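You operate a simulated robot arm through the tools that you are given. There is no shell and no other tool. Be economical: measure what you need, move in short steps, check, and stop when the job is done.

Carry out the task below with a simulated two-armed robot. There is one attempt and no reset: what you move stays moved.

TASK
Take the red dome on the top of the reel stand and put it away on the middle level of the stock shelf. Then take the loose black plug and leave it on the top of the fitting bench. Then take the loose beige plug and leave it on the yellow field cover. Then take the blue cap and leave it on top of the teal beacon. Then put the green tray on the top of the front bench away on the top level of the stock shelf. Then take the lobby carton on the top of the middle bench and put it away on the middle shelf of the shelf unit. Then put one of the foam blocks from the top of the end bench on the top of the wheeled zone bench. Do these in the order given. Set down upright: red dome, lobby carton.

It is judged by the outcome, as a careful person would: the job done as asked, and still so three seconds after it is handed in. It fails if anything else is knocked over, pushed out of place, dropped, spilled or broken. Lids that push on must go on centred and level and be pressed home; caps that screw on are set level and turned clockwise until they are tight.

THE ROBOT
Two 7-joint arms with two-finger parallel grippers on one trunk, on a base that drives. Base frame: it is fixed to the floor where the robot stands at the start and does not move with it; the origin is under the middle of the robot, x ahead of it, y to its left, z up. Units: mm, degrees, N and s.
The left shoulder is at the start at [70, 133, 1126], the right one opposite. With the tool pointing down near the work surface each hand reaches from about 100 to 460 mm from the robot's upright axis, wherever it stands, measured 20 degrees to its own side. Places, roughly: blue cap (6x6x4 cm) [-2400, 3400, 800]; foam block (8x8x5 cm) [-7700, 3600, 800]; green tray (22x16x5 cm) [-3400, 3400, 800]; lobby carton [-4500, 3500, 750]; loose beige plug (4x4x5 cm) [500, -400, 500]; loose black plug (4x4x5 cm) [500, -300, 500]; middle level of the stock shelf [600, 7200, 900]; middle shelf of the shelf unit [-5300, 7600, 900]; red dome (7x7x8 cm) [500, -100, 800]; teal beacon (8x8x10 cm) [-2700, 3400, 800]; top level of the stock shelf [600, 7200, 1600]; top of the fitting bench [400, 2200, 800]; top of the wheeled zone bench [-5900, 1700, 800]; yellow field cover [500, 250, 750]. Payload 1.57 kg a hand.
Tool frame (each hand has its own): the origin (TCP) lies between the finger pads and is the grasp point; the fingertips stand 30 mm ahead of it; z points along the fingers, y is the line along which they close. The gripper opens to 80 mm. The fingers are 17 mm wide and 12 mm thick; the gripper's body (40 by 82 mm) begins 80 mm behind the TCP.
Orientation is that of the tool frame in the base frame, as [roll, pitch, yaw] about the fixed x, y, z axes, in that order (R = Rz(yaw) Ry(pitch) Rx(roll)). With the fingers straight down and closing along the base's y, the tool's x points along the base's -x, its y along +y and its z along -z.

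THE INTERFACE
- The arms move only by the tool servo_tool. It takes "left_deltas", "right_deltas" or both (then of equal length, played together; a hand with none holds still); each is a list of rows, each a list of 3 entries, a list of its own where there are three numbers: the shift along the tool's x, y, z in m, then the turn, a rotation vector about the tool's x, y, z in degrees, then the finger opening in m, from 0 to 0.08. In form: [[[x, y, z], [rx, ry, rz], jaw], ...]. A call has 1 to 20 rows; each row is the pose to reach, as a shift and turn from the pose commanded when the call began, along the tool's axes at that moment. A row lasts 0.2 s, in which the tool goes at most 50 mm and 8.6 degrees; a call with a longer step from one row to the next is refused whole, and so is a gripper value outside its range. A pose out of reach is approached as far as the arm can. The call stops where the force on the tool passes 40 N (or 10 N more than at its start, if that is more) or the arm is blocked; 0.2 s more then pass. The fingers move at their own pace (about 153 mm/s each) and stop on an object; they squeeze with about 25 N. The grip force told is the motor's: it shows also when the fingers shut on nothing. Time passes only in rows, and 0.2 s behind the last, so rows that repeat a pose let the fingers close. The reply holds the time, the measured pose of the TCP, the force on the tool along the base axes, the opening and the grip force, in the units named above and with some noise, with the torque about the TCP (base axes, N m) and any sound that the robot's microphone picked up.
- Cameras (640 x 400 px; columns grow to the right, rows downward): "scene" is now at [134.3, -12.7, 1345.8]; the picture's right is [-0.17, -0.98, 0.00], its down [-0.65, 0.11, -0.75] and it looks along [0.74, -0.13, -0.66] (base axes); focal length 285 px, centre (320, 200). "left" rides on the left gripper at [72, 7, -122] in its tool frame; the picture's right is [-0.09, 1.00, 0.00], its down [-0.84, -0.08, -0.54] and it looks along [-0.54, -0.05, 0.84] (tool axes); focal length 238 px, centre (320, 200). "right" rides on the right gripper at [72, -7, -122] in its tool frame; the picture's right is [0.09, 1.00, 0.00], its down [-0.84, 0.08, -0.54] and it looks along [-0.54, 0.05, 0.84] (tool axes); focal length 238 px, centre (320, 200).
- camera(camera): a new picture of that camera. No time passes.
- slide_trunk(by): slides the trunk up (or, below 0, down) by that many mm; the arms and the scene camera ride with it, the base frame stays. It gives what a move gives, with no picture.
- drive_base(legs): drives the robot by 1 to 6 legs, each [ahead, left, turn to the left] in mm, mm and degrees, along the robot's own axes; the way and the turn of a leg run together, so that a leg with both is an arc; at most 1500 mm and 180 degrees a leg. The arms and the cameras ride along, it lands a little off, and it stops where it bumps. It gives what a move gives.
- aim_head(pan, tilt): turns the head with the scene camera to pan (to the left, within 86 degrees either way) and tilt (down, from -29 to 69), counted from straight ahead of the robot. It gives what a move gives.
- pixel_to_xyz(camera, pixels): there is no depth. For up to 12 entries [column, row, z] of the newest picture of that camera ("zoom" is the newest enlarged one), the place [x, y] in the base frame at which the ray of that pixel passes the height z, good to about 2 mm. No time passes.
- enlarge(camera, box): a new picture of the part [left, top, right, bottom] of that camera's present view, enlarged. No time passes.
- finish_job(): hands the job in; it is judged then, once.

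Keep the steps short. Do not move on a guess: measure, check each grasp and each placing, and mend mistakes. In all there are 138 turns and 172 pictures (those below and enlarged ones count). Leave the grippers open and the arms clear of the work at the hand-in unless told otherwise, and finish with a single line.

The tools are called after "Request:" as a command line: name --argument value ..., lists and objects as JSON in quotes. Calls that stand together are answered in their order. servo_tool: Moves the arms, as the interface text tells. Its arguments: {"type":"object","properties":{"left_deltas":{"type":"array"},"right_deltas":{"type":"array"}},"required":[]} The other tools are called the same way: slide_trunk (by) slides the trunk up or down; drive_base (legs) drives the base; aim_head (pan, tilt) turns the head that bears the scene camera; camera (camera) takes a picture; pixel_to_xyz (camera, pixels) gives the place at which the rays of pixels pass given heights; enlarge (camera, box) takes an enlarged picture of a part of a camera's view; finish_job () hands the job in.

At the start:

```text
clock: 0.0
left_tcp_pos: [504.3, 40.0, 1062.2]
left_tcp_rot: [-180.0, 0.0, 180.0]
left_ft_force: [0.2, -0.1, 0.5]
left_wrist_torque: [0.0, -0.02, 0.01]
left_gripper_width: 80.2
left_gripper_force: 0.0
right_tcp_pos: [389.6, -373.4, 1040.1]
right_tcp_rot: [180.0, 0.1, 180.0]
right_ft_force: [0.0, -0.4, 0.2]
right_wrist_torque: [-0.01, 0.03, 0.0]
right_gripper_width: 80.0
right_gripper_force: 0.0
trunk travel left (down, up): [-700.0, 240.0]
robot x, y, heading: [-3.0, -1.4, 0.3]
head pan, tilt: [-10.0, 41.4]
```

scene: 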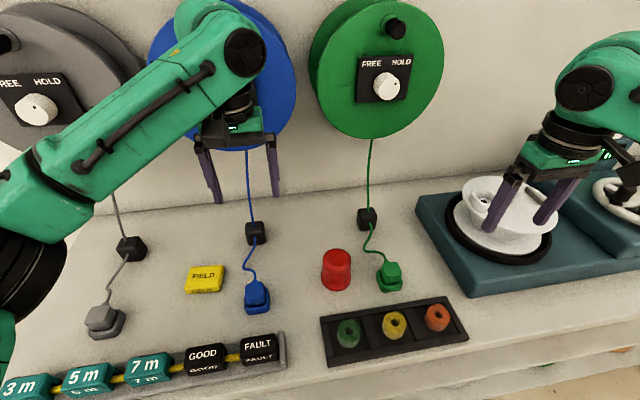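
right: 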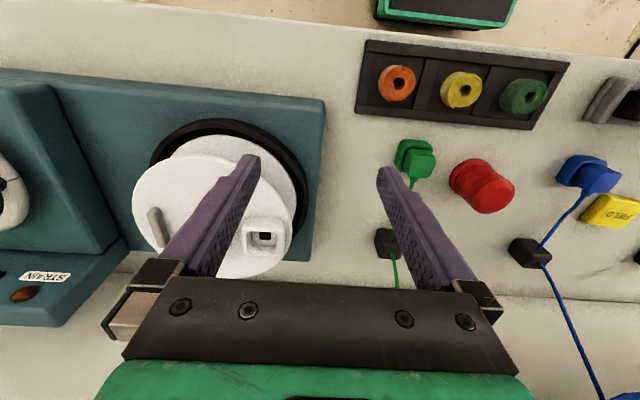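
left: 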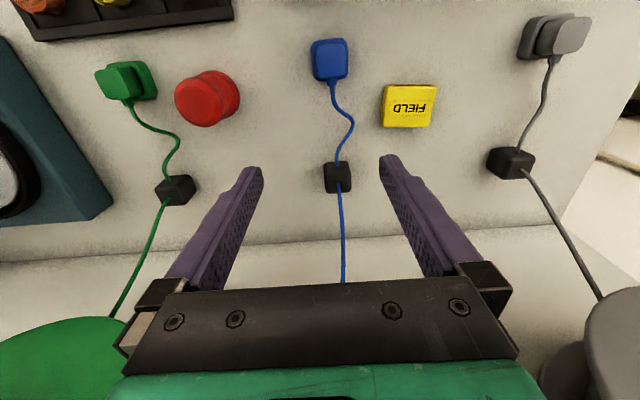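

I see the red dome at about (336,270) in the scene view. First I measure it and its surroundings.

Request:
enlarge --camera "scene" --box '[160, 200, 480, 400]'

Request:
pixel_to_xyz --camera "scene" --pixels '[[336, 288, 750], [322, 283, 750], [349, 285, 750], [336, 252, 830], [205, 280, 750], [390, 280, 770], [257, 300, 770], [367, 222, 770]]'

Request:
pixel_to_xyz --camera "left" --pixels '[[200, 100, 750], [200, 100, 790], [408, 105, 750], [235, 100, 830]]'

```text
2.00 times, centred on (320, 300) of scene
```

zoom: 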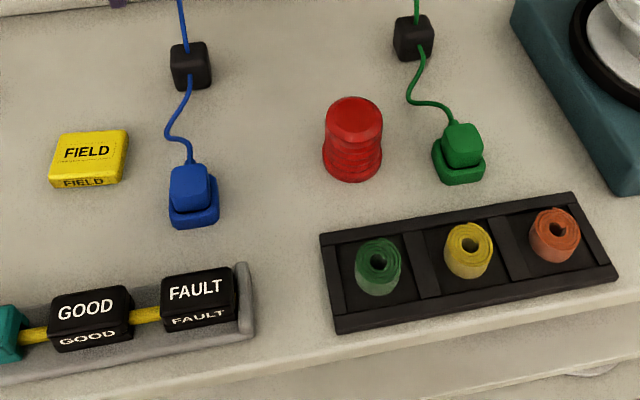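

```text
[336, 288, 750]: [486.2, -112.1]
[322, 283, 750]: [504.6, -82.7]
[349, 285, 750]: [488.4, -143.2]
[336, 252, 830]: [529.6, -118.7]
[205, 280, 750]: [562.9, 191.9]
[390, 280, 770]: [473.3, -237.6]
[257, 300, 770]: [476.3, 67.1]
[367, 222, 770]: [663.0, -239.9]
```

```text
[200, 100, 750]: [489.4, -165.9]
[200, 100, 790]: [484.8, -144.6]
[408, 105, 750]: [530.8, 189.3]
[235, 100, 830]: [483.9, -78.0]
```

The gripper must go over the dome. I move the right hand to about above it at the present height and the left one out of the way, then look.

Request:
servo_tool --left_deltas '[[[0.02, 0.04, 0], [0, 0, 0], 0.08], [[0.04, 0.08, 0], [0, 0, 0], 0.08], [[0.06, 0.12, 0], [0, 0, 0], 0.08], [[0.08, 0.16, 0], [0, 0, 0], 0.08], [[0.1, 0.2, 0], [0, 0, 0], 0.08], [[0.1, 0.2, 0], [0, 0, 0], 0.08]]' --right_deltas '[[[-0.0, 0.045, 0], [0, 0, 0], 0.08], [[-0.01, 0.09, 0], [0, 0, 0], 0.08], [[-0.02, 0.135, 0], [0, 0, 0], 0.08], [[-0.03, 0.18, 0], [0, 0, 0], 0.08], [[-0.045, 0.22, 0], [0, 0, 0], 0.08], [[-0.06, 0.255, 0], [0, 0, 0], 0.08]]'

Request:
camera --camera "right"

Request:
camera --camera "scene"

```text
clock: 1.4
left_tcp_pos: [405.4, 242.5, 1061.2]
left_tcp_rot: [-180.0, -0.1, 180.0]
left_ft_force: [0.2, -0.3, -0.3]
left_wrist_torque: [0.0, 0.05, -0.01]
left_gripper_width: 79.8
left_gripper_force: 0.1
right_tcp_pos: [448.4, -115.7, 1040.0]
right_tcp_rot: [179.8, -0.2, -179.9]
right_ft_force: [1.4, 0.1, -0.1]
right_wrist_torque: [0.01, 0.05, 0.01]
right_gripper_width: 80.1
right_gripper_force: 0.0
trunk travel left (down, up): [-700.0, 240.0]
robot x, y, heading: [-0.2, -0.6, -0.0]
head pan, tilt: [-10.0, 41.4]
```

```text
167 pictures are left
```

right: 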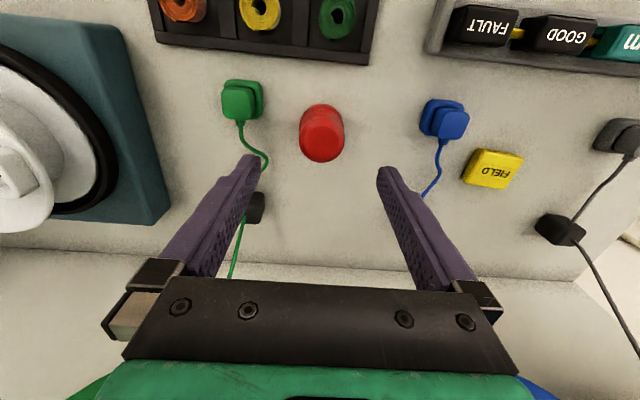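

```text
166 pictures are left
```

scene: 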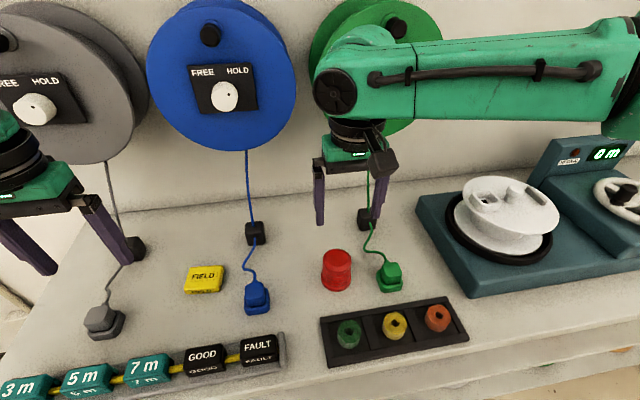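

Request:
pixel_to_xyz --camera "right" --pixels '[[493, 168, 750], [493, 168, 800], [321, 104, 740], [321, 104, 780], [321, 162, 780], [321, 162, 840], [299, 135, 800], [345, 135, 800], [321, 140, 840]]'

Request:
pixel_to_xyz --camera "scene" --pixels '[[206, 276, 750], [206, 276, 800], [336, 290, 740], [336, 290, 780], [337, 249, 840], [337, 249, 820], [322, 268, 800], [351, 268, 800]]'

```text
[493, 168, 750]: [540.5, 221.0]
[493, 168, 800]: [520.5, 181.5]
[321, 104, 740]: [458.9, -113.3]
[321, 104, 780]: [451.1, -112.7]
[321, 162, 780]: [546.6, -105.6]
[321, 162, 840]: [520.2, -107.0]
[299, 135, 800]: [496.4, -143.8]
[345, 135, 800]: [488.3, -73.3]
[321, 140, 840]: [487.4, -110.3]
```

```text
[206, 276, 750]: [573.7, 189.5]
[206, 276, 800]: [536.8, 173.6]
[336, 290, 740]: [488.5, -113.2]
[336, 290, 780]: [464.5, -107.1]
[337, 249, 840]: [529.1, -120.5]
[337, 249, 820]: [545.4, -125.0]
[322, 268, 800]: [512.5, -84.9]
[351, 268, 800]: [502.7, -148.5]
```

The views together put the dome at about (486,-111), its top near z 870. I go to z 960 above it (fingertips 930) and look again.

Request:
servo_tool --right_deltas '[[[-0.013, 0.0015, 0.027], [0, 0, 0], 0.08], [[-0.026, 0.003, 0.054], [0, 0, 0], 0.08], [[-0.037, 0.005, 0.08], [0, 0, 0], 0.08], [[-0.037, 0.005, 0.08], [0, 0, 0], 0.08]]'

Request:
camera --camera "right"

Request:
enlarge --camera "scene" --box '[260, 140, 420, 300]'

```text
clock: 2.4
left_tcp_pos: [404.0, 241.6, 1062.0]
left_tcp_rot: [180.0, 0.0, -180.0]
left_ft_force: [-0.2, 0.4, 0.7]
left_wrist_torque: [0.0, 0.03, 0.01]
left_gripper_width: 80.2
left_gripper_force: 0.0
right_tcp_pos: [486.1, -110.7, 961.5]
right_tcp_rot: [-179.9, 0.0, 180.0]
right_ft_force: [-0.2, 0.3, 0.0]
right_wrist_torque: [0.03, -0.02, 0.01]
right_gripper_width: 80.2
right_gripper_force: 0.0
trunk travel left (down, up): [-700.0, 240.0]
robot x, y, heading: [3.6, -2.4, -0.4]
head pan, tilt: [-10.0, 41.4]
```

```text
165 pictures are left
```

right: 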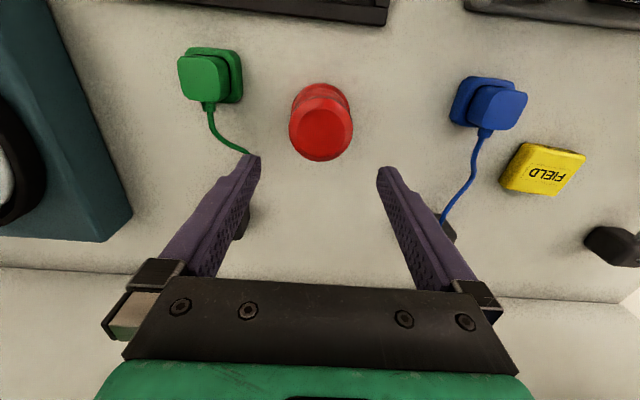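

```text
2.50 times, centred on (340, 220) of scene
```

zoom: 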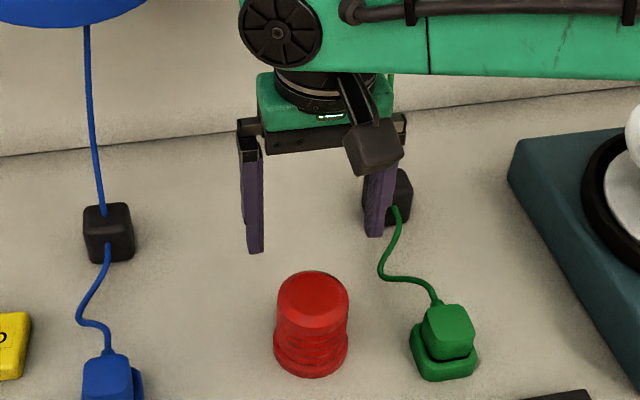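

From both heights: the table is near z 790, dome centre about (480,-112), top about 870. I go down to TCP 848 around it, then close.

Request:
servo_tool --right_deltas '[[[0.006, -0.001, 0.03], [0, 0, 0], 0.08], [[0.006, -0.001, 0.06], [0, 0, 0], 0.08], [[0.006, -0.001, 0.09], [0, 0, 0], 0.08], [[0.006, -0.001, 0.114], [0, 0, 0], 0.08], [[0.006, -0.001, 0.114], [0, 0, 0], 0.08]]'

Request:
camera --camera "right"

Request:
enlarge --camera "scene" --box '[260, 180, 420, 300]'

```text
clock: 3.6
left_tcp_pos: [403.3, 242.0, 1061.7]
left_tcp_rot: [180.0, -0.1, -180.0]
left_ft_force: [-0.7, 0.9, -0.1]
left_wrist_torque: [0.02, 0.0, 0.0]
left_gripper_width: 80.1
left_gripper_force: 0.1
right_tcp_pos: [464.7, -127.7, 853.6]
right_tcp_rot: [-180.0, 0.0, 180.0]
right_ft_force: [0.5, 0.0, 0.1]
right_wrist_torque: [0.01, 0.0, -0.03]
right_gripper_width: 80.0
right_gripper_force: 0.0
right hand out of reach, approached as far as the arm can: row 3, 4, 5
trunk travel left (down, up): [-700.0, 240.0]
robot x, y, heading: [0.2, 0.2, 0.3]
head pan, tilt: [-10.0, 41.4]
```

```text
163 pictures are left
```

right: 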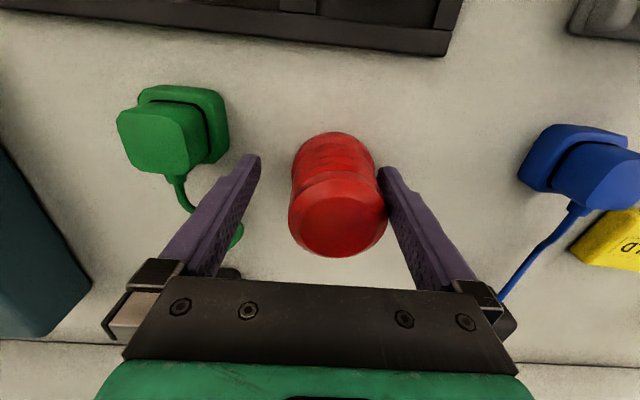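

```text
3.33 times, centred on (340, 240) of scene
```

zoom: 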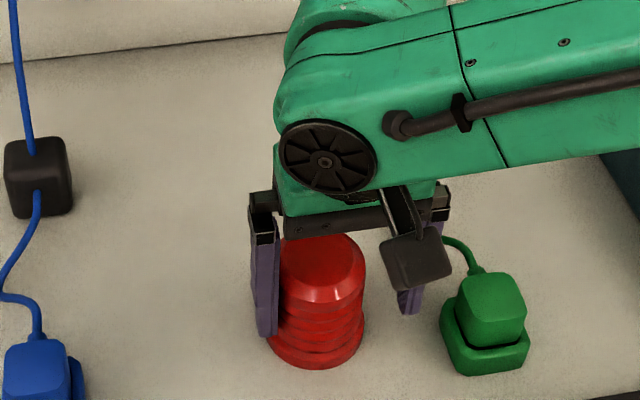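

The hand fell short at its reach (464,-128) and the dome is untouched. I lift clear, and will drive ahead 80 mm.

Request:
servo_tool --right_deltas '[[[0.0, 0, -0.04], [0, 0, 0], 0.08], [[0.0, 0, -0.08], [0, 0, 0], 0.08], [[0.0, 0, -0.112], [0, 0, 0], 0.08]]'

Request:
drive_base --legs '[[80, 0, 0]]'

Request:
camera --camera "right"

```text
clock: 4.4
left_tcp_pos: [403.6, 241.0, 1061.7]
left_tcp_rot: [180.0, 0.0, 180.0]
left_ft_force: [-0.3, 0.8, 0.6]
left_wrist_torque: [0.01, 0.0, 0.0]
left_gripper_width: 80.0
left_gripper_force: 0.1
right_tcp_pos: [466.0, -127.0, 969.4]
right_tcp_rot: [-179.9, 0.0, -179.9]
right_ft_force: [0.5, 0.4, -0.7]
right_wrist_torque: [0.02, 0.02, 0.0]
right_gripper_width: 79.8
right_gripper_force: 0.1
trunk travel left (down, up): [-700.0, 240.0]
robot x, y, heading: [-2.0, -1.9, -0.3]
head pan, tilt: [-10.0, 41.4]
```

```text
clock: 5.5
left_tcp_pos: [484.0, 241.5, 1062.4]
left_tcp_rot: [-179.9, 0.1, 179.9]
left_ft_force: [-0.5, -0.2, -0.1]
left_wrist_torque: [0.02, 0.04, 0.01]
left_gripper_width: 80.3
left_gripper_force: 0.0
right_tcp_pos: [547.1, -126.7, 967.8]
right_tcp_rot: [-179.9, 0.1, -179.9]
right_ft_force: [0.1, 0.5, 1.0]
right_wrist_torque: [0.01, 0.02, -0.01]
right_gripper_width: 80.0
right_gripper_force: 0.0
trunk travel left (down, up): [-700.0, 240.0]
robot x, y, heading: [78.7, 0.7, 0.0]
head pan, tilt: [-10.0, 41.4]
```

```text
161 pictures are left
```

right: 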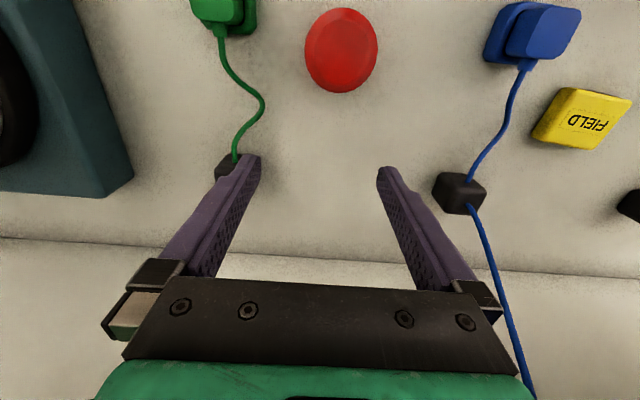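

Now the dome is nearly under the camera: centre about (478,-115). I move over it first, then down to TCP 840.

Request:
servo_tool --right_deltas '[[[0.035, 0.006, 0], [0, 0, 0], 0.08], [[0.069, 0.012, 0.02], [0, 0, 0], 0.08], [[0.069, 0.012, 0.05], [0, 0, 0], 0.08], [[0.069, 0.012, 0.08], [0, 0, 0], 0.08], [[0.069, 0.012, 0.105], [0, 0, 0], 0.08], [[0.069, 0.012, 0.128], [0, 0, 0], 0.08], [[0.069, 0.012, 0.128], [0, 0, 0], 0.08]]'

Request:
camera --camera "right"

```text
clock: 7.1
left_tcp_pos: [484.4, 243.3, 1062.4]
left_tcp_rot: [180.0, 0.0, -179.9]
left_ft_force: [-0.7, 0.0, 0.6]
left_wrist_torque: [-0.02, -0.02, -0.01]
left_gripper_width: 79.9
left_gripper_force: 0.1
right_tcp_pos: [479.0, -115.8, 840.2]
right_tcp_rot: [179.9, 0.0, -179.8]
right_ft_force: [-0.8, -0.2, -0.7]
right_wrist_torque: [-0.02, -0.02, 0.0]
right_gripper_width: 80.2
right_gripper_force: 0.0
trunk travel left (down, up): [-700.0, 240.0]
robot x, y, heading: [80.4, 1.8, -0.0]
head pan, tilt: [-10.0, 41.4]
```

```text
160 pictures are left
```

right: 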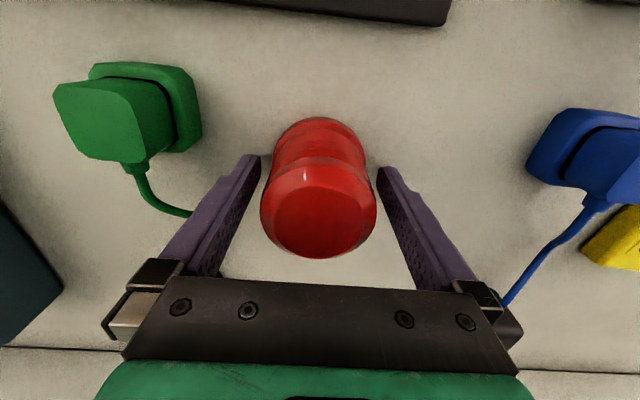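

The dome sits centred between the fingers. I close and then lift 80 mm.

Request:
servo_tool --right_deltas '[[[0, 0, 0], [0, 0, 0], 0.04], [[0, 0, 0], [0, 0, 0], 0.04], [[0, 0, -0.04], [0, 0, 0], 0.04], [[0, 0, -0.08], [0, 0, 0], 0.04], [[0, 0, -0.12], [0, 0, 0], 0.04], [[0, 0, -0.16], [0, 0, 0], 0.04]]'

Request:
camera --camera "right"

Request:
aim_head --pan 80 --tilt 15

Request:
camera --camera "scene"

```text
clock: 8.5
left_tcp_pos: [483.7, 242.2, 1062.8]
left_tcp_rot: [180.0, 0.0, -180.0]
left_ft_force: [0.0, -0.7, -0.9]
left_wrist_torque: [-0.02, 0.02, 0.02]
left_gripper_width: 80.1
left_gripper_force: 0.1
right_tcp_pos: [480.5, -115.5, 1001.5]
right_tcp_rot: [180.0, 0.0, -180.0]
right_ft_force: [0.5, -0.1, -0.9]
right_wrist_torque: [-0.02, -0.02, 0.01]
right_gripper_width: 58.3
right_gripper_force: 24.7
trunk travel left (down, up): [-700.0, 240.0]
robot x, y, heading: [81.2, -2.5, 0.4]
head pan, tilt: [-10.0, 41.4]
```

```text
159 pictures are left
```

right: 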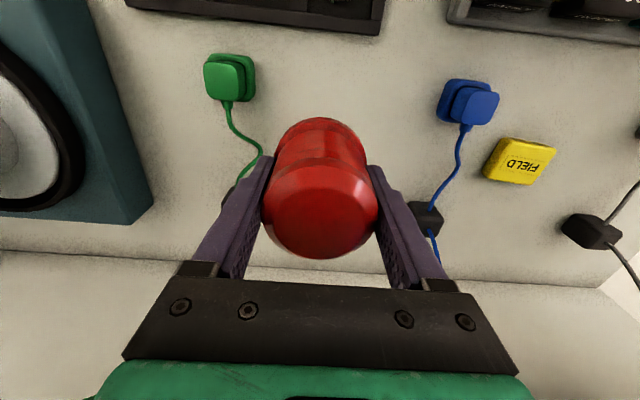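

```text
clock: 10.1
left_tcp_pos: [484.8, 240.3, 1061.9]
left_tcp_rot: [179.9, 0.0, -180.0]
left_ft_force: [0.4, -0.4, 0.3]
left_wrist_torque: [-0.03, 0.0, -0.02]
left_gripper_width: 80.0
left_gripper_force: 0.0
right_tcp_pos: [481.8, -114.7, 1001.0]
right_tcp_rot: [180.0, 0.1, -179.9]
right_ft_force: [0.3, -0.2, -0.8]
right_wrist_torque: [-0.03, -0.01, 0.02]
right_gripper_width: 58.5
right_gripper_force: 24.9
trunk travel left (down, up): [-700.0, 240.0]
robot x, y, heading: [82.0, 2.3, -0.0]
head pan, tilt: [80.0, 15.0]
```

```text
158 pictures are left
```

scene: 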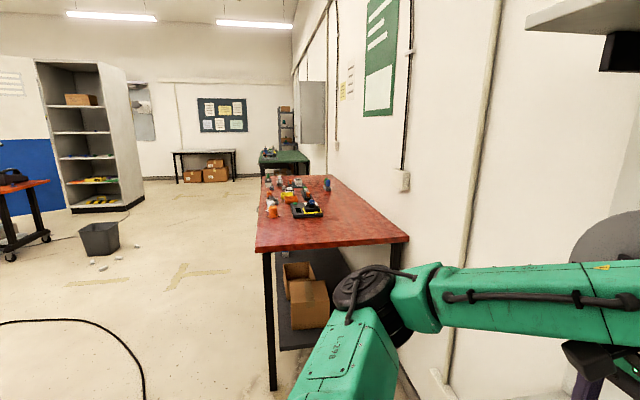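

The dome is held (58 mm). The head looks left along the wall: the red bench, a green bench, and the far shelf at (287,120). I measure the floor places of the way.

Request:
pixel_to_xyz --camera "scene" --pixels '[[272, 388, 0], [256, 250, 800], [408, 240, 800], [263, 176, 800], [260, 160, 800], [308, 160, 800], [285, 152, 0], [100, 235, 0], [45, 345, 0], [120, 210, 0], [278, 125, 900], [294, 125, 900]]'

Request:
enlarge --camera "scene" --box '[160, 80, 340, 220]'

```text
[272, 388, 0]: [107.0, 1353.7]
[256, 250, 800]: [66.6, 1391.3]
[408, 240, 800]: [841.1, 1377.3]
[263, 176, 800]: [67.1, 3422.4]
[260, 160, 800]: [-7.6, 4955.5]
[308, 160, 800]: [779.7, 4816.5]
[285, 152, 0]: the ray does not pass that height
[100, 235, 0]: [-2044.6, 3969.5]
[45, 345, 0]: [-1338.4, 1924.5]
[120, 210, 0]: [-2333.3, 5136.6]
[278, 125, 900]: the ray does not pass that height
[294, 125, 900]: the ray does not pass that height
```

```text
2.86 times, centred on (250, 150) of scene
```

zoom: 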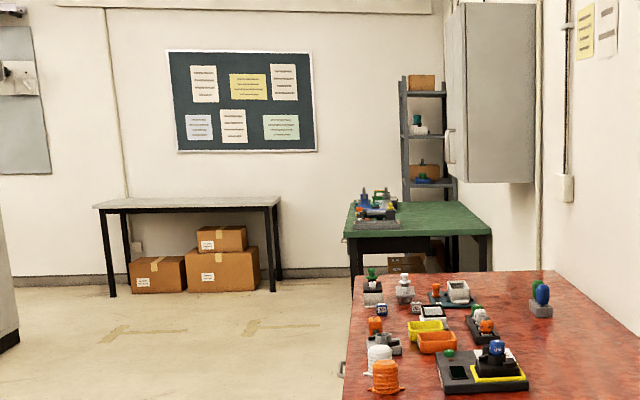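

Red fitting bench spans x 67–841 from y 1391; next bench begins about y 4900. I back off 600 mm, then turn left 90° and look ahead.

Request:
drive_base --legs '[[-600, 0, 0], [0, 0, 90]]'

Request:
aim_head --pan 0 --tilt 20

Request:
camera --camera "scene"

```text
clock: 17.4
left_tcp_pos: [-776.4, 402.8, 1062.9]
left_tcp_rot: [-179.9, 0.0, -89.8]
left_ft_force: [-0.7, -0.6, 0.9]
left_wrist_torque: [0.02, 0.01, 0.02]
left_gripper_width: 80.2
left_gripper_force: 0.1
right_tcp_pos: [-419.3, 398.8, 1001.8]
right_tcp_rot: [180.0, 0.0, -89.8]
right_ft_force: [0.9, -0.3, -1.0]
right_wrist_torque: [0.0, 0.0, 0.02]
right_gripper_width: 58.6
right_gripper_force: 24.6
trunk travel left (down, up): [-700.0, 240.0]
robot x, y, heading: [-533.6, -3.7, 89.9]
head pan, tilt: [80.0, 15.0]
```

```text
clock: 18.9
left_tcp_pos: [-774.8, 402.7, 1063.1]
left_tcp_rot: [-179.9, 0.0, -89.9]
left_ft_force: [-0.3, 0.8, -0.2]
left_wrist_torque: [-0.01, 0.04, 0.03]
left_gripper_width: 80.1
left_gripper_force: 0.0
right_tcp_pos: [-418.6, 400.2, 1001.6]
right_tcp_rot: [180.0, 0.0, -89.6]
right_ft_force: [-0.3, 0.5, -0.8]
right_wrist_torque: [0.0, -0.03, 0.01]
right_gripper_width: 58.3
right_gripper_force: 25.5
trunk travel left (down, up): [-700.0, 240.0]
robot x, y, heading: [-532.6, 0.1, 90.1]
head pan, tilt: [0.0, 20.0]
```

```text
156 pictures are left
```

scene: 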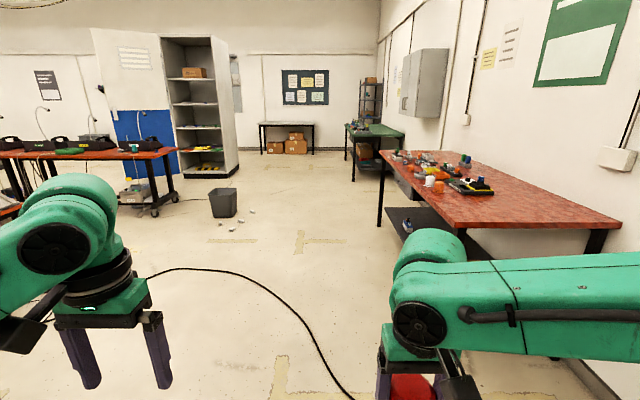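

A black cable lies on the floor; I measure it, and the room ahead.

Request:
pixel_to_xyz --camera "scene" --pixels '[[150, 276, 0], [210, 270, 0], [260, 287, 0], [310, 330, 0], [350, 398, 0], [223, 217, 0], [230, 228, 0], [252, 212, 0], [345, 160, 0], [378, 226, 0], [352, 181, 0], [155, 217, 0]]'

Request:
enlarge --camera "scene" --box '[320, 60, 480, 190]'

```text
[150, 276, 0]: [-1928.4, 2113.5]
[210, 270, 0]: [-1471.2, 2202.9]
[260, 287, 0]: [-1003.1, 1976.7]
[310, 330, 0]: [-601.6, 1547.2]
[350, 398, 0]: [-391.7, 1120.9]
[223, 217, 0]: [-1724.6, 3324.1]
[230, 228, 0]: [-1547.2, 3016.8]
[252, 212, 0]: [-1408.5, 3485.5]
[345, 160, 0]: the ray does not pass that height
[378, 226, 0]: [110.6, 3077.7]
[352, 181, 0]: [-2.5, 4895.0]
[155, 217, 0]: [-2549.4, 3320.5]
```

```text
3.08 times, centred on (400, 125) of scene
```

zoom: 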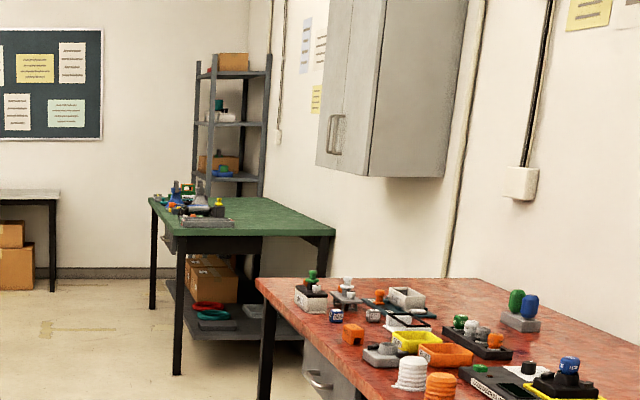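

The cable crosses the whole way, lying flat; I cross it square-on and stop at about y 6000 to look at the shelf.

Request:
drive_base --legs '[[1500, 0, 0], [1500, 0, 0], [1500, 0, 0], [1500, 0, 0]]'

Request:
aim_head --pan -45 --tilt 20

Request:
camera --camera "scene"

```text
clock: 47.1
left_tcp_pos: [-867.1, 6323.0, 1062.5]
left_tcp_rot: [-180.0, 0.0, -87.6]
left_ft_force: [-0.5, 0.5, 0.2]
left_wrist_torque: [-0.02, -0.01, -0.03]
left_gripper_width: 79.8
left_gripper_force: 0.0
right_tcp_pos: [-510.4, 6335.7, 1001.0]
right_tcp_rot: [-180.0, 0.0, -87.4]
right_ft_force: [-1.3, -0.3, -0.8]
right_wrist_torque: [0.0, -0.02, -0.01]
right_gripper_width: 58.1
right_gripper_force: 24.3
trunk travel left (down, up): [-700.0, 240.0]
robot x, y, heading: [-608.9, 5929.2, 92.9]
head pan, tilt: [0.0, 20.0]
```

```text
clock: 48.3
left_tcp_pos: [-867.9, 6323.3, 1062.2]
left_tcp_rot: [-180.0, 0.0, -87.5]
left_ft_force: [-1.1, -0.4, 1.1]
left_wrist_torque: [0.02, -0.04, 0.02]
left_gripper_width: 79.9
left_gripper_force: 0.0
right_tcp_pos: [-511.6, 6334.9, 1001.1]
right_tcp_rot: [-180.0, 0.0, -87.3]
right_ft_force: [-0.2, 0.6, -0.5]
right_wrist_torque: [0.01, -0.02, 0.01]
right_gripper_width: 58.1
right_gripper_force: 24.9
trunk travel left (down, up): [-700.0, 240.0]
robot x, y, heading: [-608.8, 5927.4, 92.7]
head pan, tilt: [-45.0, 20.0]
```

```text
154 pictures are left
```

scene: 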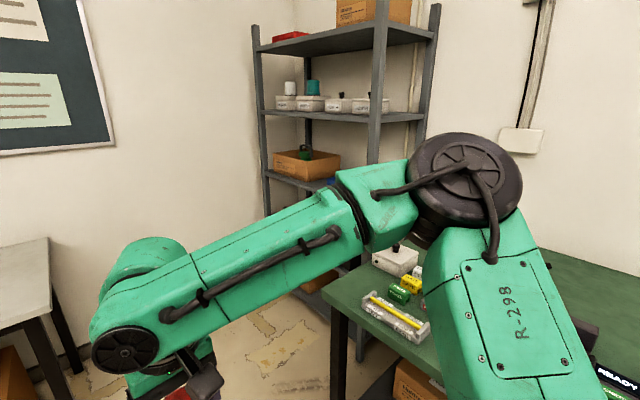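

The stock shelf stands beyond the green bench and opens toward -x. I turn to face +x and shift left to its front, staying back, then look.

Request:
drive_base --legs '[[0, 0, -92.7], [0, 1270, 0]]'

Request:
aim_head --pan 0 --tilt 15

Request:
camera --camera "scene"

```text
clock: 57.7
left_tcp_pos: [-218.0, 7311.6, 1062.4]
left_tcp_rot: [-180.0, 0.0, -170.9]
left_ft_force: [0.2, -0.5, -0.4]
left_wrist_torque: [-0.04, 0.04, 0.01]
left_gripper_width: 80.2
left_gripper_force: 0.0
right_tcp_pos: [-167.0, 6958.3, 1000.8]
right_tcp_rot: [179.9, 0.0, -170.8]
right_ft_force: [0.7, -0.2, -0.8]
right_wrist_torque: [0.0, 0.01, -0.01]
right_gripper_width: 57.8
right_gripper_force: 25.3
trunk travel left (down, up): [-700.0, 240.0]
robot x, y, heading: [-580.0, 7007.1, 9.0]
head pan, tilt: [-45.0, 20.0]
stopped in leg 2: the robot was blocked; the commanded pose is now the measured one
```

```text
clock: 58.8
left_tcp_pos: [-217.8, 7312.3, 1062.3]
left_tcp_rot: [179.9, -0.1, -170.7]
left_ft_force: [-0.9, 0.0, 0.6]
left_wrist_torque: [-0.02, 0.0, -0.01]
left_gripper_width: 80.1
left_gripper_force: 0.1
right_tcp_pos: [-165.9, 6958.3, 1003.0]
right_tcp_rot: [180.0, 0.0, -170.8]
right_ft_force: [-0.3, 0.0, -0.5]
right_wrist_torque: [0.01, -0.01, -0.03]
right_gripper_width: 57.8
right_gripper_force: 24.8
trunk travel left (down, up): [-700.0, 240.0]
robot x, y, heading: [-579.5, 7010.2, 9.0]
head pan, tilt: [0.0, 15.0]
```

```text
153 pictures are left
```

scene: 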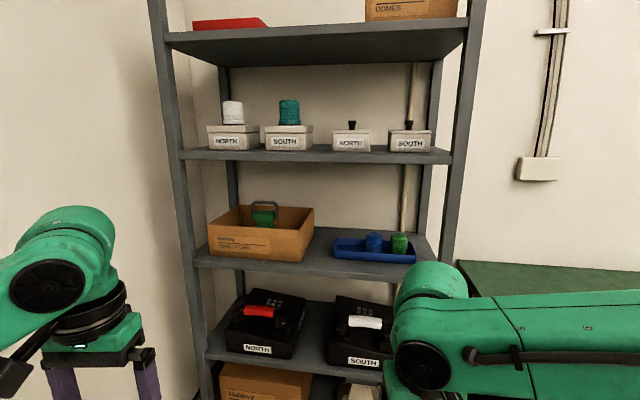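

The base bumped something on its left; I look there too. The third of five levels (carton and blue tray) is the middle one. I look closer at it.

Request:
enlarge --camera "scene" --box '[180, 180, 460, 290]'

Request:
pixel_to_xyz --camera "scene" --pixels '[[196, 266, 900], [425, 276, 900], [196, 266, 950], [193, 158, 1250], [450, 162, 1250], [168, 42, 1600], [468, 20, 1600], [208, 357, 600], [305, 262, 920], [335, 258, 920], [415, 264, 920], [415, 235, 920]]'

Request:
aim_head --pan 80 --tilt 35

Request:
camera --camera "scene"

```text
2.29 times, centred on (320, 235) of scene
```

zoom: 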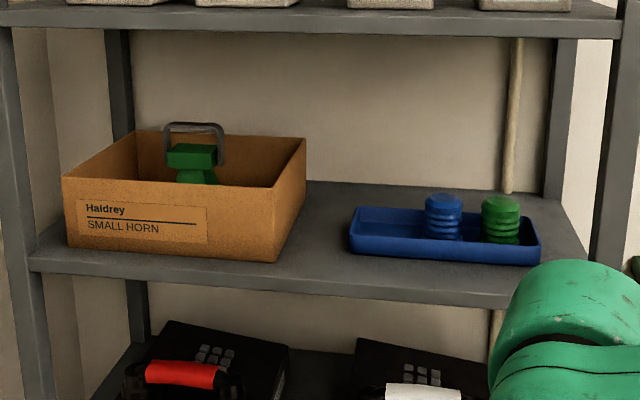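

```text
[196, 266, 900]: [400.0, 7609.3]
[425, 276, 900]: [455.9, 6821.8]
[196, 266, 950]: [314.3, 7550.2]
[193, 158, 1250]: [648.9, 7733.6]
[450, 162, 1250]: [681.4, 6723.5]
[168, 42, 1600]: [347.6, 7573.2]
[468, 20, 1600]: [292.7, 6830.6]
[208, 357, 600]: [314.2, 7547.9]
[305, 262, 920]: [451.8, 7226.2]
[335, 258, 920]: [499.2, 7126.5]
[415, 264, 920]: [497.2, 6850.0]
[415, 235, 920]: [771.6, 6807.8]
```

```text
clock: 60.3
left_tcp_pos: [-218.8, 7312.5, 1063.7]
left_tcp_rot: [179.8, 0.0, -170.8]
left_ft_force: [-0.1, 0.0, 0.0]
left_wrist_torque: [0.01, 0.02, -0.02]
left_gripper_width: 80.1
left_gripper_force: 0.1
right_tcp_pos: [-166.9, 6958.4, 1001.4]
right_tcp_rot: [-180.0, 0.1, -170.9]
right_ft_force: [-0.4, 0.1, -1.1]
right_wrist_torque: [0.02, -0.05, -0.02]
right_gripper_width: 57.7
right_gripper_force: 24.9
trunk travel left (down, up): [-700.0, 240.0]
robot x, y, heading: [-583.3, 7008.3, 9.0]
head pan, tilt: [80.0, 35.0]
```

```text
151 pictures are left
```

scene: 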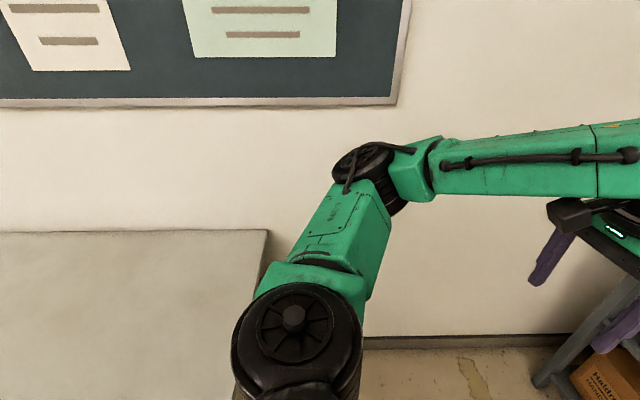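

The white table is on the left; I measure its corner, then turn the head right to find the green bench's end.

Request:
pixel_to_xyz --camera "scene" --pixels '[[267, 232, 750], [267, 232, 800], [258, 290, 750], [258, 290, 800], [365, 340, 0], [535, 380, 0]]'

Request:
aim_head --pan -35 --tilt 40

Request:
camera --camera "scene"

```text
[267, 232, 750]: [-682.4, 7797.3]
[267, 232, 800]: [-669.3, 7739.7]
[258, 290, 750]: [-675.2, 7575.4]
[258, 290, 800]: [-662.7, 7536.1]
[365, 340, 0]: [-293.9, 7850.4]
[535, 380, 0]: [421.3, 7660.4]
```

```text
clock: 62.3
left_tcp_pos: [-217.8, 7311.3, 1062.1]
left_tcp_rot: [179.9, 0.0, -170.8]
left_ft_force: [0.1, 0.5, -0.2]
left_wrist_torque: [0.0, 0.0, 0.0]
left_gripper_width: 80.1
left_gripper_force: 0.1
right_tcp_pos: [-166.6, 6957.8, 1001.1]
right_tcp_rot: [-179.8, 0.1, -171.0]
right_ft_force: [0.2, -0.2, -0.5]
right_wrist_torque: [-0.03, 0.0, -0.01]
right_gripper_width: 57.4
right_gripper_force: 24.8
trunk travel left (down, up): [-700.0, 240.0]
robot x, y, heading: [-576.8, 7006.9, 8.9]
head pan, tilt: [-35.0, 40.0]
```

```text
150 pictures are left
```

scene: 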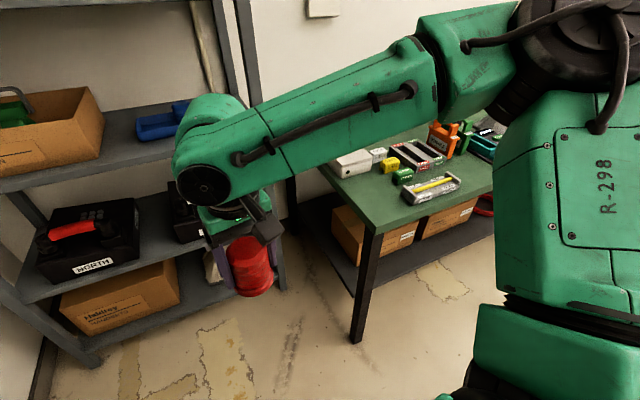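

Request:
pixel_to_xyz --camera "scene" --pixels '[[355, 343, 0], [375, 233, 800], [322, 165, 800], [300, 205, 0], [330, 255, 200]]'

Request:
drive_base --legs '[[200, -30, -9]]'

Request:
aim_head --pan 0 --tilt 30

Request:
camera --camera "scene"

```text
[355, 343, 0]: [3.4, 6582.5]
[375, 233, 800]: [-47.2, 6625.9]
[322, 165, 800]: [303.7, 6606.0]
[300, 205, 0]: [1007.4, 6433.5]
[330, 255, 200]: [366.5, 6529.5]
```

```text
clock: 63.8
left_tcp_pos: [18.8, 7239.0, 1063.8]
left_tcp_rot: [179.8, 0.2, -179.7]
left_ft_force: [0.1, 0.0, 0.3]
left_wrist_torque: [0.0, 0.0, -0.02]
left_gripper_width: 79.8
left_gripper_force: 0.1
right_tcp_pos: [17.0, 6882.4, 1001.9]
right_tcp_rot: [179.9, 0.2, -179.7]
right_ft_force: [-0.8, -0.1, -0.3]
right_wrist_torque: [-0.01, 0.03, -0.01]
right_gripper_width: 57.6
right_gripper_force: 25.0
trunk travel left (down, up): [-700.0, 240.0]
robot x, y, heading: [-380.7, 6997.0, 0.4]
head pan, tilt: [-35.0, 40.0]
```

```text
clock: 64.8
left_tcp_pos: [19.3, 7237.3, 1062.9]
left_tcp_rot: [179.9, 0.1, -179.7]
left_ft_force: [0.2, 0.5, -0.5]
left_wrist_torque: [-0.02, 0.03, 0.01]
left_gripper_width: 79.9
left_gripper_force: 0.0
right_tcp_pos: [17.2, 6880.8, 1001.8]
right_tcp_rot: [179.9, 0.2, -179.7]
right_ft_force: [0.1, 0.3, -1.9]
right_wrist_torque: [0.0, -0.01, 0.01]
right_gripper_width: 57.7
right_gripper_force: 24.9
trunk travel left (down, up): [-700.0, 240.0]
robot x, y, heading: [-382.3, 6993.9, 0.2]
head pan, tilt: [0.0, 30.0]
```

```text
149 pictures are left
```

scene: 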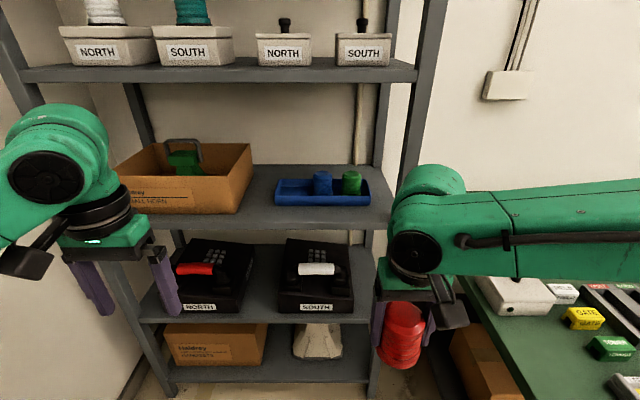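

Request:
pixel_to_xyz --camera "scene" --pixels '[[168, 392, 0], [372, 392, 0], [300, 229, 900], [300, 229, 940], [300, 317, 570], [275, 203, 920], [368, 205, 920], [368, 182, 940], [240, 213, 920], [253, 165, 920], [275, 203, 940], [300, 80, 1250]]'

Request:
enlarge --camera "scene" --box '[180, 100, 440, 400]'

```text
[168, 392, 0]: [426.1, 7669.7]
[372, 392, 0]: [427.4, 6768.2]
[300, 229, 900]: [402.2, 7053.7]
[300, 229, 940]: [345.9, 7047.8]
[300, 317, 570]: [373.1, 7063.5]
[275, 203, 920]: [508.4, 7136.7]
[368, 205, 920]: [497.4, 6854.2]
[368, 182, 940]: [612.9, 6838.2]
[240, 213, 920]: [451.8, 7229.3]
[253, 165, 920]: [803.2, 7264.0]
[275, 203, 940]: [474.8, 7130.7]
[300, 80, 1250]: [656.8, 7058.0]
```

```text
1.33 times, centred on (310, 250) of scene
```

zoom: 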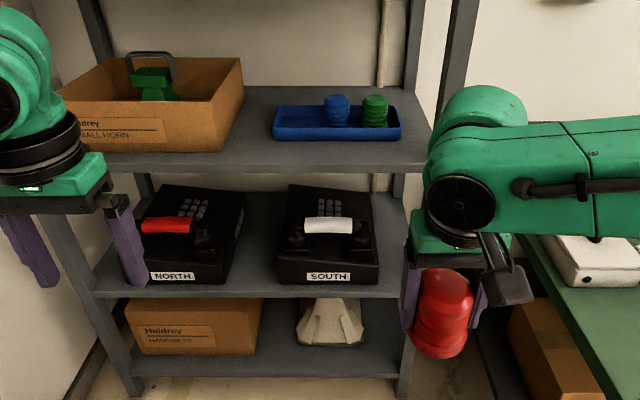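

Middle level front edge is at about x 400, z 900; free strip in front of the blue tray (tray front x≈525, y<7140; carton to the left from y 7230). The elbow must stay left of the right post, so I want the right hand stretched out near the middle line and the left drawn back. I move the arms in the free space here.

Request:
servo_tool --left_deltas '[[[0.03, 0.015, 0], [0, 0, 0], 0.08], [[0.06, 0.03, 0], [0, 0, 0], 0.08], [[0.09, 0.045, 0], [0, 0, 0], 0.08], [[0.12, 0.06, 0], [0, 0, 0], 0.08]]' --right_deltas '[[[-0.025, 0.018, -0.015], [0, 0, 0], 0.04], [[-0.05, 0.036, -0.03], [0, 0, 0], 0.04], [[-0.075, 0.055, -0.045], [0, 0, 0], 0.04], [[-0.1, 0.075, -0.06], [0, 0, 0], 0.04]]'

Request:
camera --camera "scene"

```text
clock: 65.8
left_tcp_pos: [-103.3, 7299.1, 1065.6]
left_tcp_rot: [180.0, 0.2, -179.8]
left_ft_force: [-0.4, -0.1, -0.1]
left_wrist_torque: [-0.05, -0.06, -0.02]
left_gripper_width: 80.5
left_gripper_force: 0.1
right_tcp_pos: [75.7, 6914.9, 1050.1]
right_tcp_rot: [180.0, 0.3, -179.8]
right_ft_force: [0.2, 0.4, -1.7]
right_wrist_torque: [0.0, -0.02, 0.0]
right_gripper_width: 57.5
right_gripper_force: 25.1
right hand out of reach, approached as far as the arm can: row 3, 4
trunk travel left (down, up): [-700.0, 240.0]
robot x, y, heading: [-380.1, 6994.0, 0.1]
head pan, tilt: [0.0, 30.0]
```

```text
147 pictures are left
```

scene: 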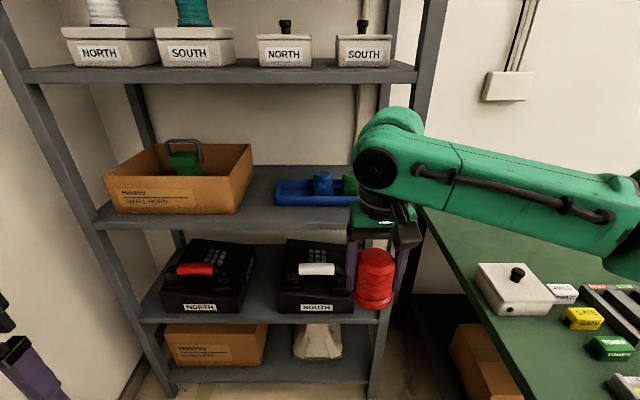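

The forearm runs sideways and would meet the right post unless the robot is turned slightly right. I draw the left hand further back, lower the trunk 60 mm, then drive to a stand-off pose at heading -10°.

Request:
servo_tool --left_deltas '[[[0.03, 0.0, 0], [0, 0, 0], 0.08], [[0.06, 0.0, 0], [0, 0, 0], 0.08], [[0.09, 0.0, 0], [0, 0, 0], 0.08]]'

Request:
slide_trunk --by -60

Request:
drive_base --legs '[[200, 320, -10]]'

Request:
camera --camera "scene"

```text
clock: 66.7
left_tcp_pos: [-110.5, 7298.5, 1064.8]
left_tcp_rot: [179.9, 0.1, -179.8]
left_ft_force: [-0.1, 0.6, 0.1]
left_wrist_torque: [0.0, 0.0, -0.01]
left_gripper_width: 80.1
left_gripper_force: 0.0
left hand out of reach, approached as far as the arm can: row 1, 2, 3
right_tcp_pos: [78.1, 6913.4, 1047.7]
right_tcp_rot: [179.9, 0.2, -179.7]
right_ft_force: [-0.5, -0.7, -1.4]
right_wrist_torque: [0.0, 0.0, 0.02]
right_gripper_width: 57.6
right_gripper_force: 24.8
trunk travel left (down, up): [-700.0, 240.0]
robot x, y, heading: [-379.3, 6996.0, 0.2]
head pan, tilt: [0.0, 30.0]
```

```text
clock: 67.7
left_tcp_pos: [-110.9, 7298.7, 1004.8]
left_tcp_rot: [179.9, 0.0, -179.7]
left_ft_force: [-0.7, -1.0, 0.7]
left_wrist_torque: [-0.01, 0.0, -0.01]
left_gripper_width: 80.1
left_gripper_force: 0.1
right_tcp_pos: [78.2, 6914.4, 988.0]
right_tcp_rot: [179.9, 0.1, -179.6]
right_ft_force: [0.5, 0.7, 0.0]
right_wrist_torque: [0.01, 0.04, 0.0]
right_gripper_width: 57.6
right_gripper_force: 25.4
trunk travel left (down, up): [-640.0, 300.0]
robot x, y, heading: [-380.2, 6996.6, 0.0]
head pan, tilt: [0.0, 30.0]
```

```text
clock: 70.0
left_tcp_pos: [160.5, 7544.0, 1005.1]
left_tcp_rot: [179.9, 0.0, 170.6]
left_ft_force: [0.0, 0.7, 1.0]
left_wrist_torque: [0.0, 0.0, -0.01]
left_gripper_width: 80.0
left_gripper_force: 0.1
right_tcp_pos: [283.0, 7132.7, 987.6]
right_tcp_rot: [179.9, 0.1, 170.4]
right_ft_force: [-0.1, -0.1, -1.4]
right_wrist_torque: [0.03, 0.01, 0.02]
right_gripper_width: 57.4
right_gripper_force: 25.0
trunk travel left (down, up): [-640.0, 300.0]
robot x, y, heading: [-156.3, 7291.5, -9.6]
head pan, tilt: [0.0, 30.0]
```

```text
146 pictures are left
```

scene: 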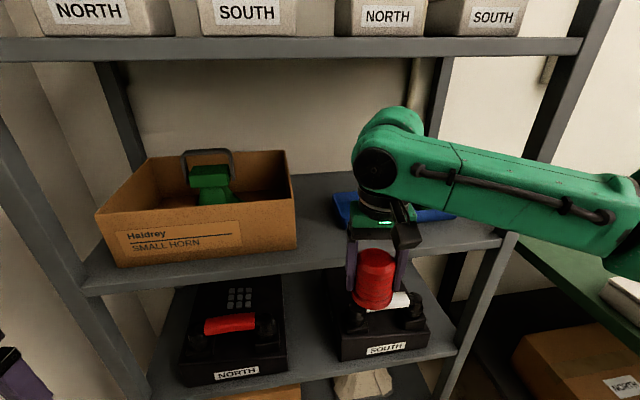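

Hand is at (283,7133). I check the shelf edge, carton and tray places again in this view.

Request:
pixel_to_xyz --camera "scene" --pixels '[[320, 263, 900], [320, 263, 920], [100, 285, 900], [496, 238, 900], [296, 248, 900], [118, 265, 900], [340, 222, 900], [520, 240, 900]]'

Request:
camera --camera "right"

```text
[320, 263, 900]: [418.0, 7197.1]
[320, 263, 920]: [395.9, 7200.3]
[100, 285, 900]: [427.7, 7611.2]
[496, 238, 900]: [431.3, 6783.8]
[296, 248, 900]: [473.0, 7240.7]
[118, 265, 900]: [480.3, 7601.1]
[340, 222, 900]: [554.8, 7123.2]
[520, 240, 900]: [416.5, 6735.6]
```

```text
145 pictures are left
```

right: 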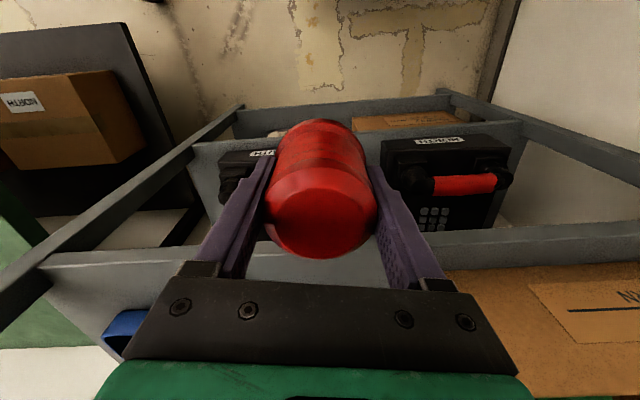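

Front edge is about x 420, carton from y 7240, tray front about x 550, right post at y<6790. I drive so the hand comes to about (478,7125).

Request:
drive_base --legs '[[194, 25, 0]]'

Request:
camera --camera "scene"

Request:
camera --camera "right"

```text
clock: 71.6
left_tcp_pos: [353.8, 7537.7, 1005.0]
left_tcp_rot: [180.0, 0.0, 170.5]
left_ft_force: [-0.8, -0.3, 0.1]
left_wrist_torque: [-0.02, 0.0, 0.04]
left_gripper_width: 79.9
left_gripper_force: 0.1
right_tcp_pos: [474.0, 7126.8, 987.6]
right_tcp_rot: [180.0, 0.0, 170.5]
right_ft_force: [-0.8, 0.6, -1.9]
right_wrist_torque: [0.02, 0.02, -0.01]
right_gripper_width: 57.4
right_gripper_force: 24.5
trunk travel left (down, up): [-640.0, 300.0]
robot x, y, heading: [34.4, 7287.9, -9.6]
head pan, tilt: [0.0, 30.0]
```

```text
144 pictures are left
```

scene: 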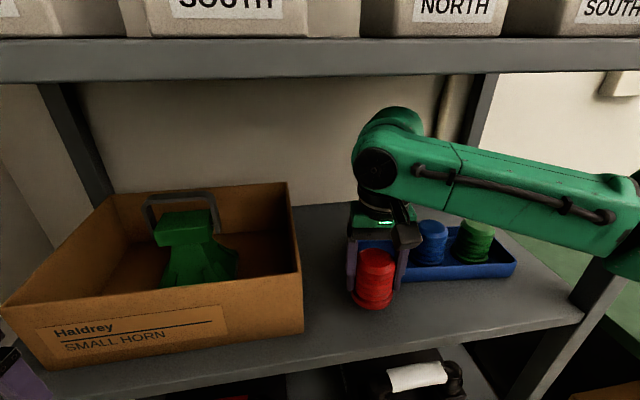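

```text
143 pictures are left
```

right: 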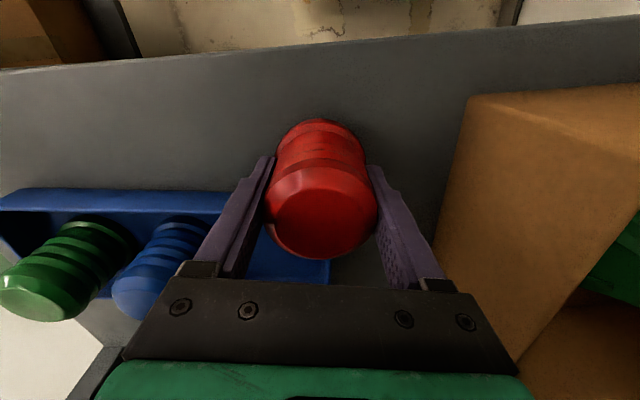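

Request:
pixel_to_xyz --camera "right" --pixels '[[225, 191, 930], [225, 191, 910], [325, 45, 900], [468, 95, 1000], [440, 235, 900], [330, 262, 930]]'

Request:
enlarge --camera "scene" --box '[300, 200, 480, 330]'

```text
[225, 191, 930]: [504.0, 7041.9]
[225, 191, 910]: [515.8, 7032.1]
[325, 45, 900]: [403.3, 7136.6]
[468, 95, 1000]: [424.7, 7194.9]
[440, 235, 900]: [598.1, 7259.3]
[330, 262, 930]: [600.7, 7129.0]
```

```text
3.08 times, centred on (390, 265) of scene
```

zoom: 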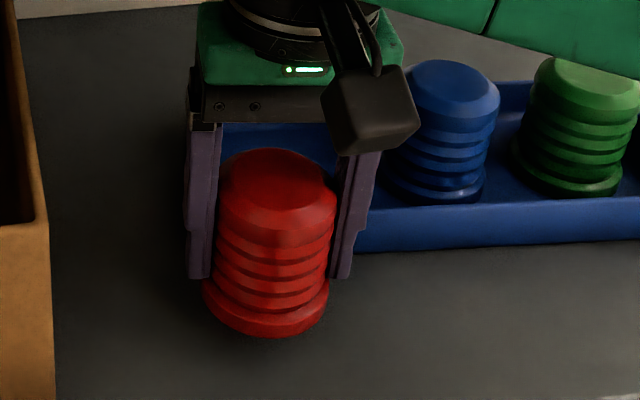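

The tray rim is at x≈504, so the dome (radius 35) must come back 25 mm. I shift it, then lower in small steps until contact.

Request:
servo_tool --right_deltas '[[[0.024, -0.007, 0], [0, 0, 0], 0.04], [[0.024, -0.007, 0], [0, 0, 0], 0.04], [[0.024, -0.007, 0.015], [0, 0, 0], 0.04], [[0.024, -0.007, 0.022], [0, 0, 0], 0.04], [[0.024, -0.007, 0.026], [0, 0, 0], 0.04]]'

Request:
enlarge --camera "scene" --box '[300, 200, 480, 330]'

```text
clock: 72.8
left_tcp_pos: [354.5, 7537.6, 1004.9]
left_tcp_rot: [179.9, 0.0, 170.5]
left_ft_force: [0.9, 0.2, -0.1]
left_wrist_torque: [-0.01, 0.03, 0.0]
left_gripper_width: 80.1
left_gripper_force: 0.1
right_tcp_pos: [449.7, 7124.0, 961.7]
right_tcp_rot: [179.9, 0.1, 170.5]
right_ft_force: [-0.9, -0.1, -0.1]
right_wrist_torque: [0.01, 0.03, 0.0]
right_gripper_width: 57.3
right_gripper_force: 25.1
trunk travel left (down, up): [-640.0, 300.0]
robot x, y, heading: [35.1, 7285.9, -9.7]
head pan, tilt: [0.0, 30.0]
```

```text
3.08 times, centred on (390, 265) of scene
```

zoom: 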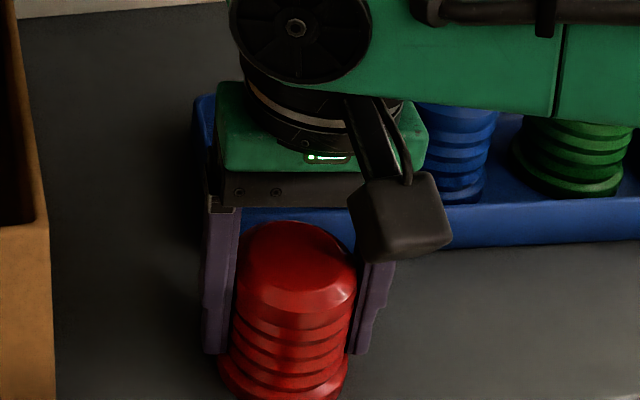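

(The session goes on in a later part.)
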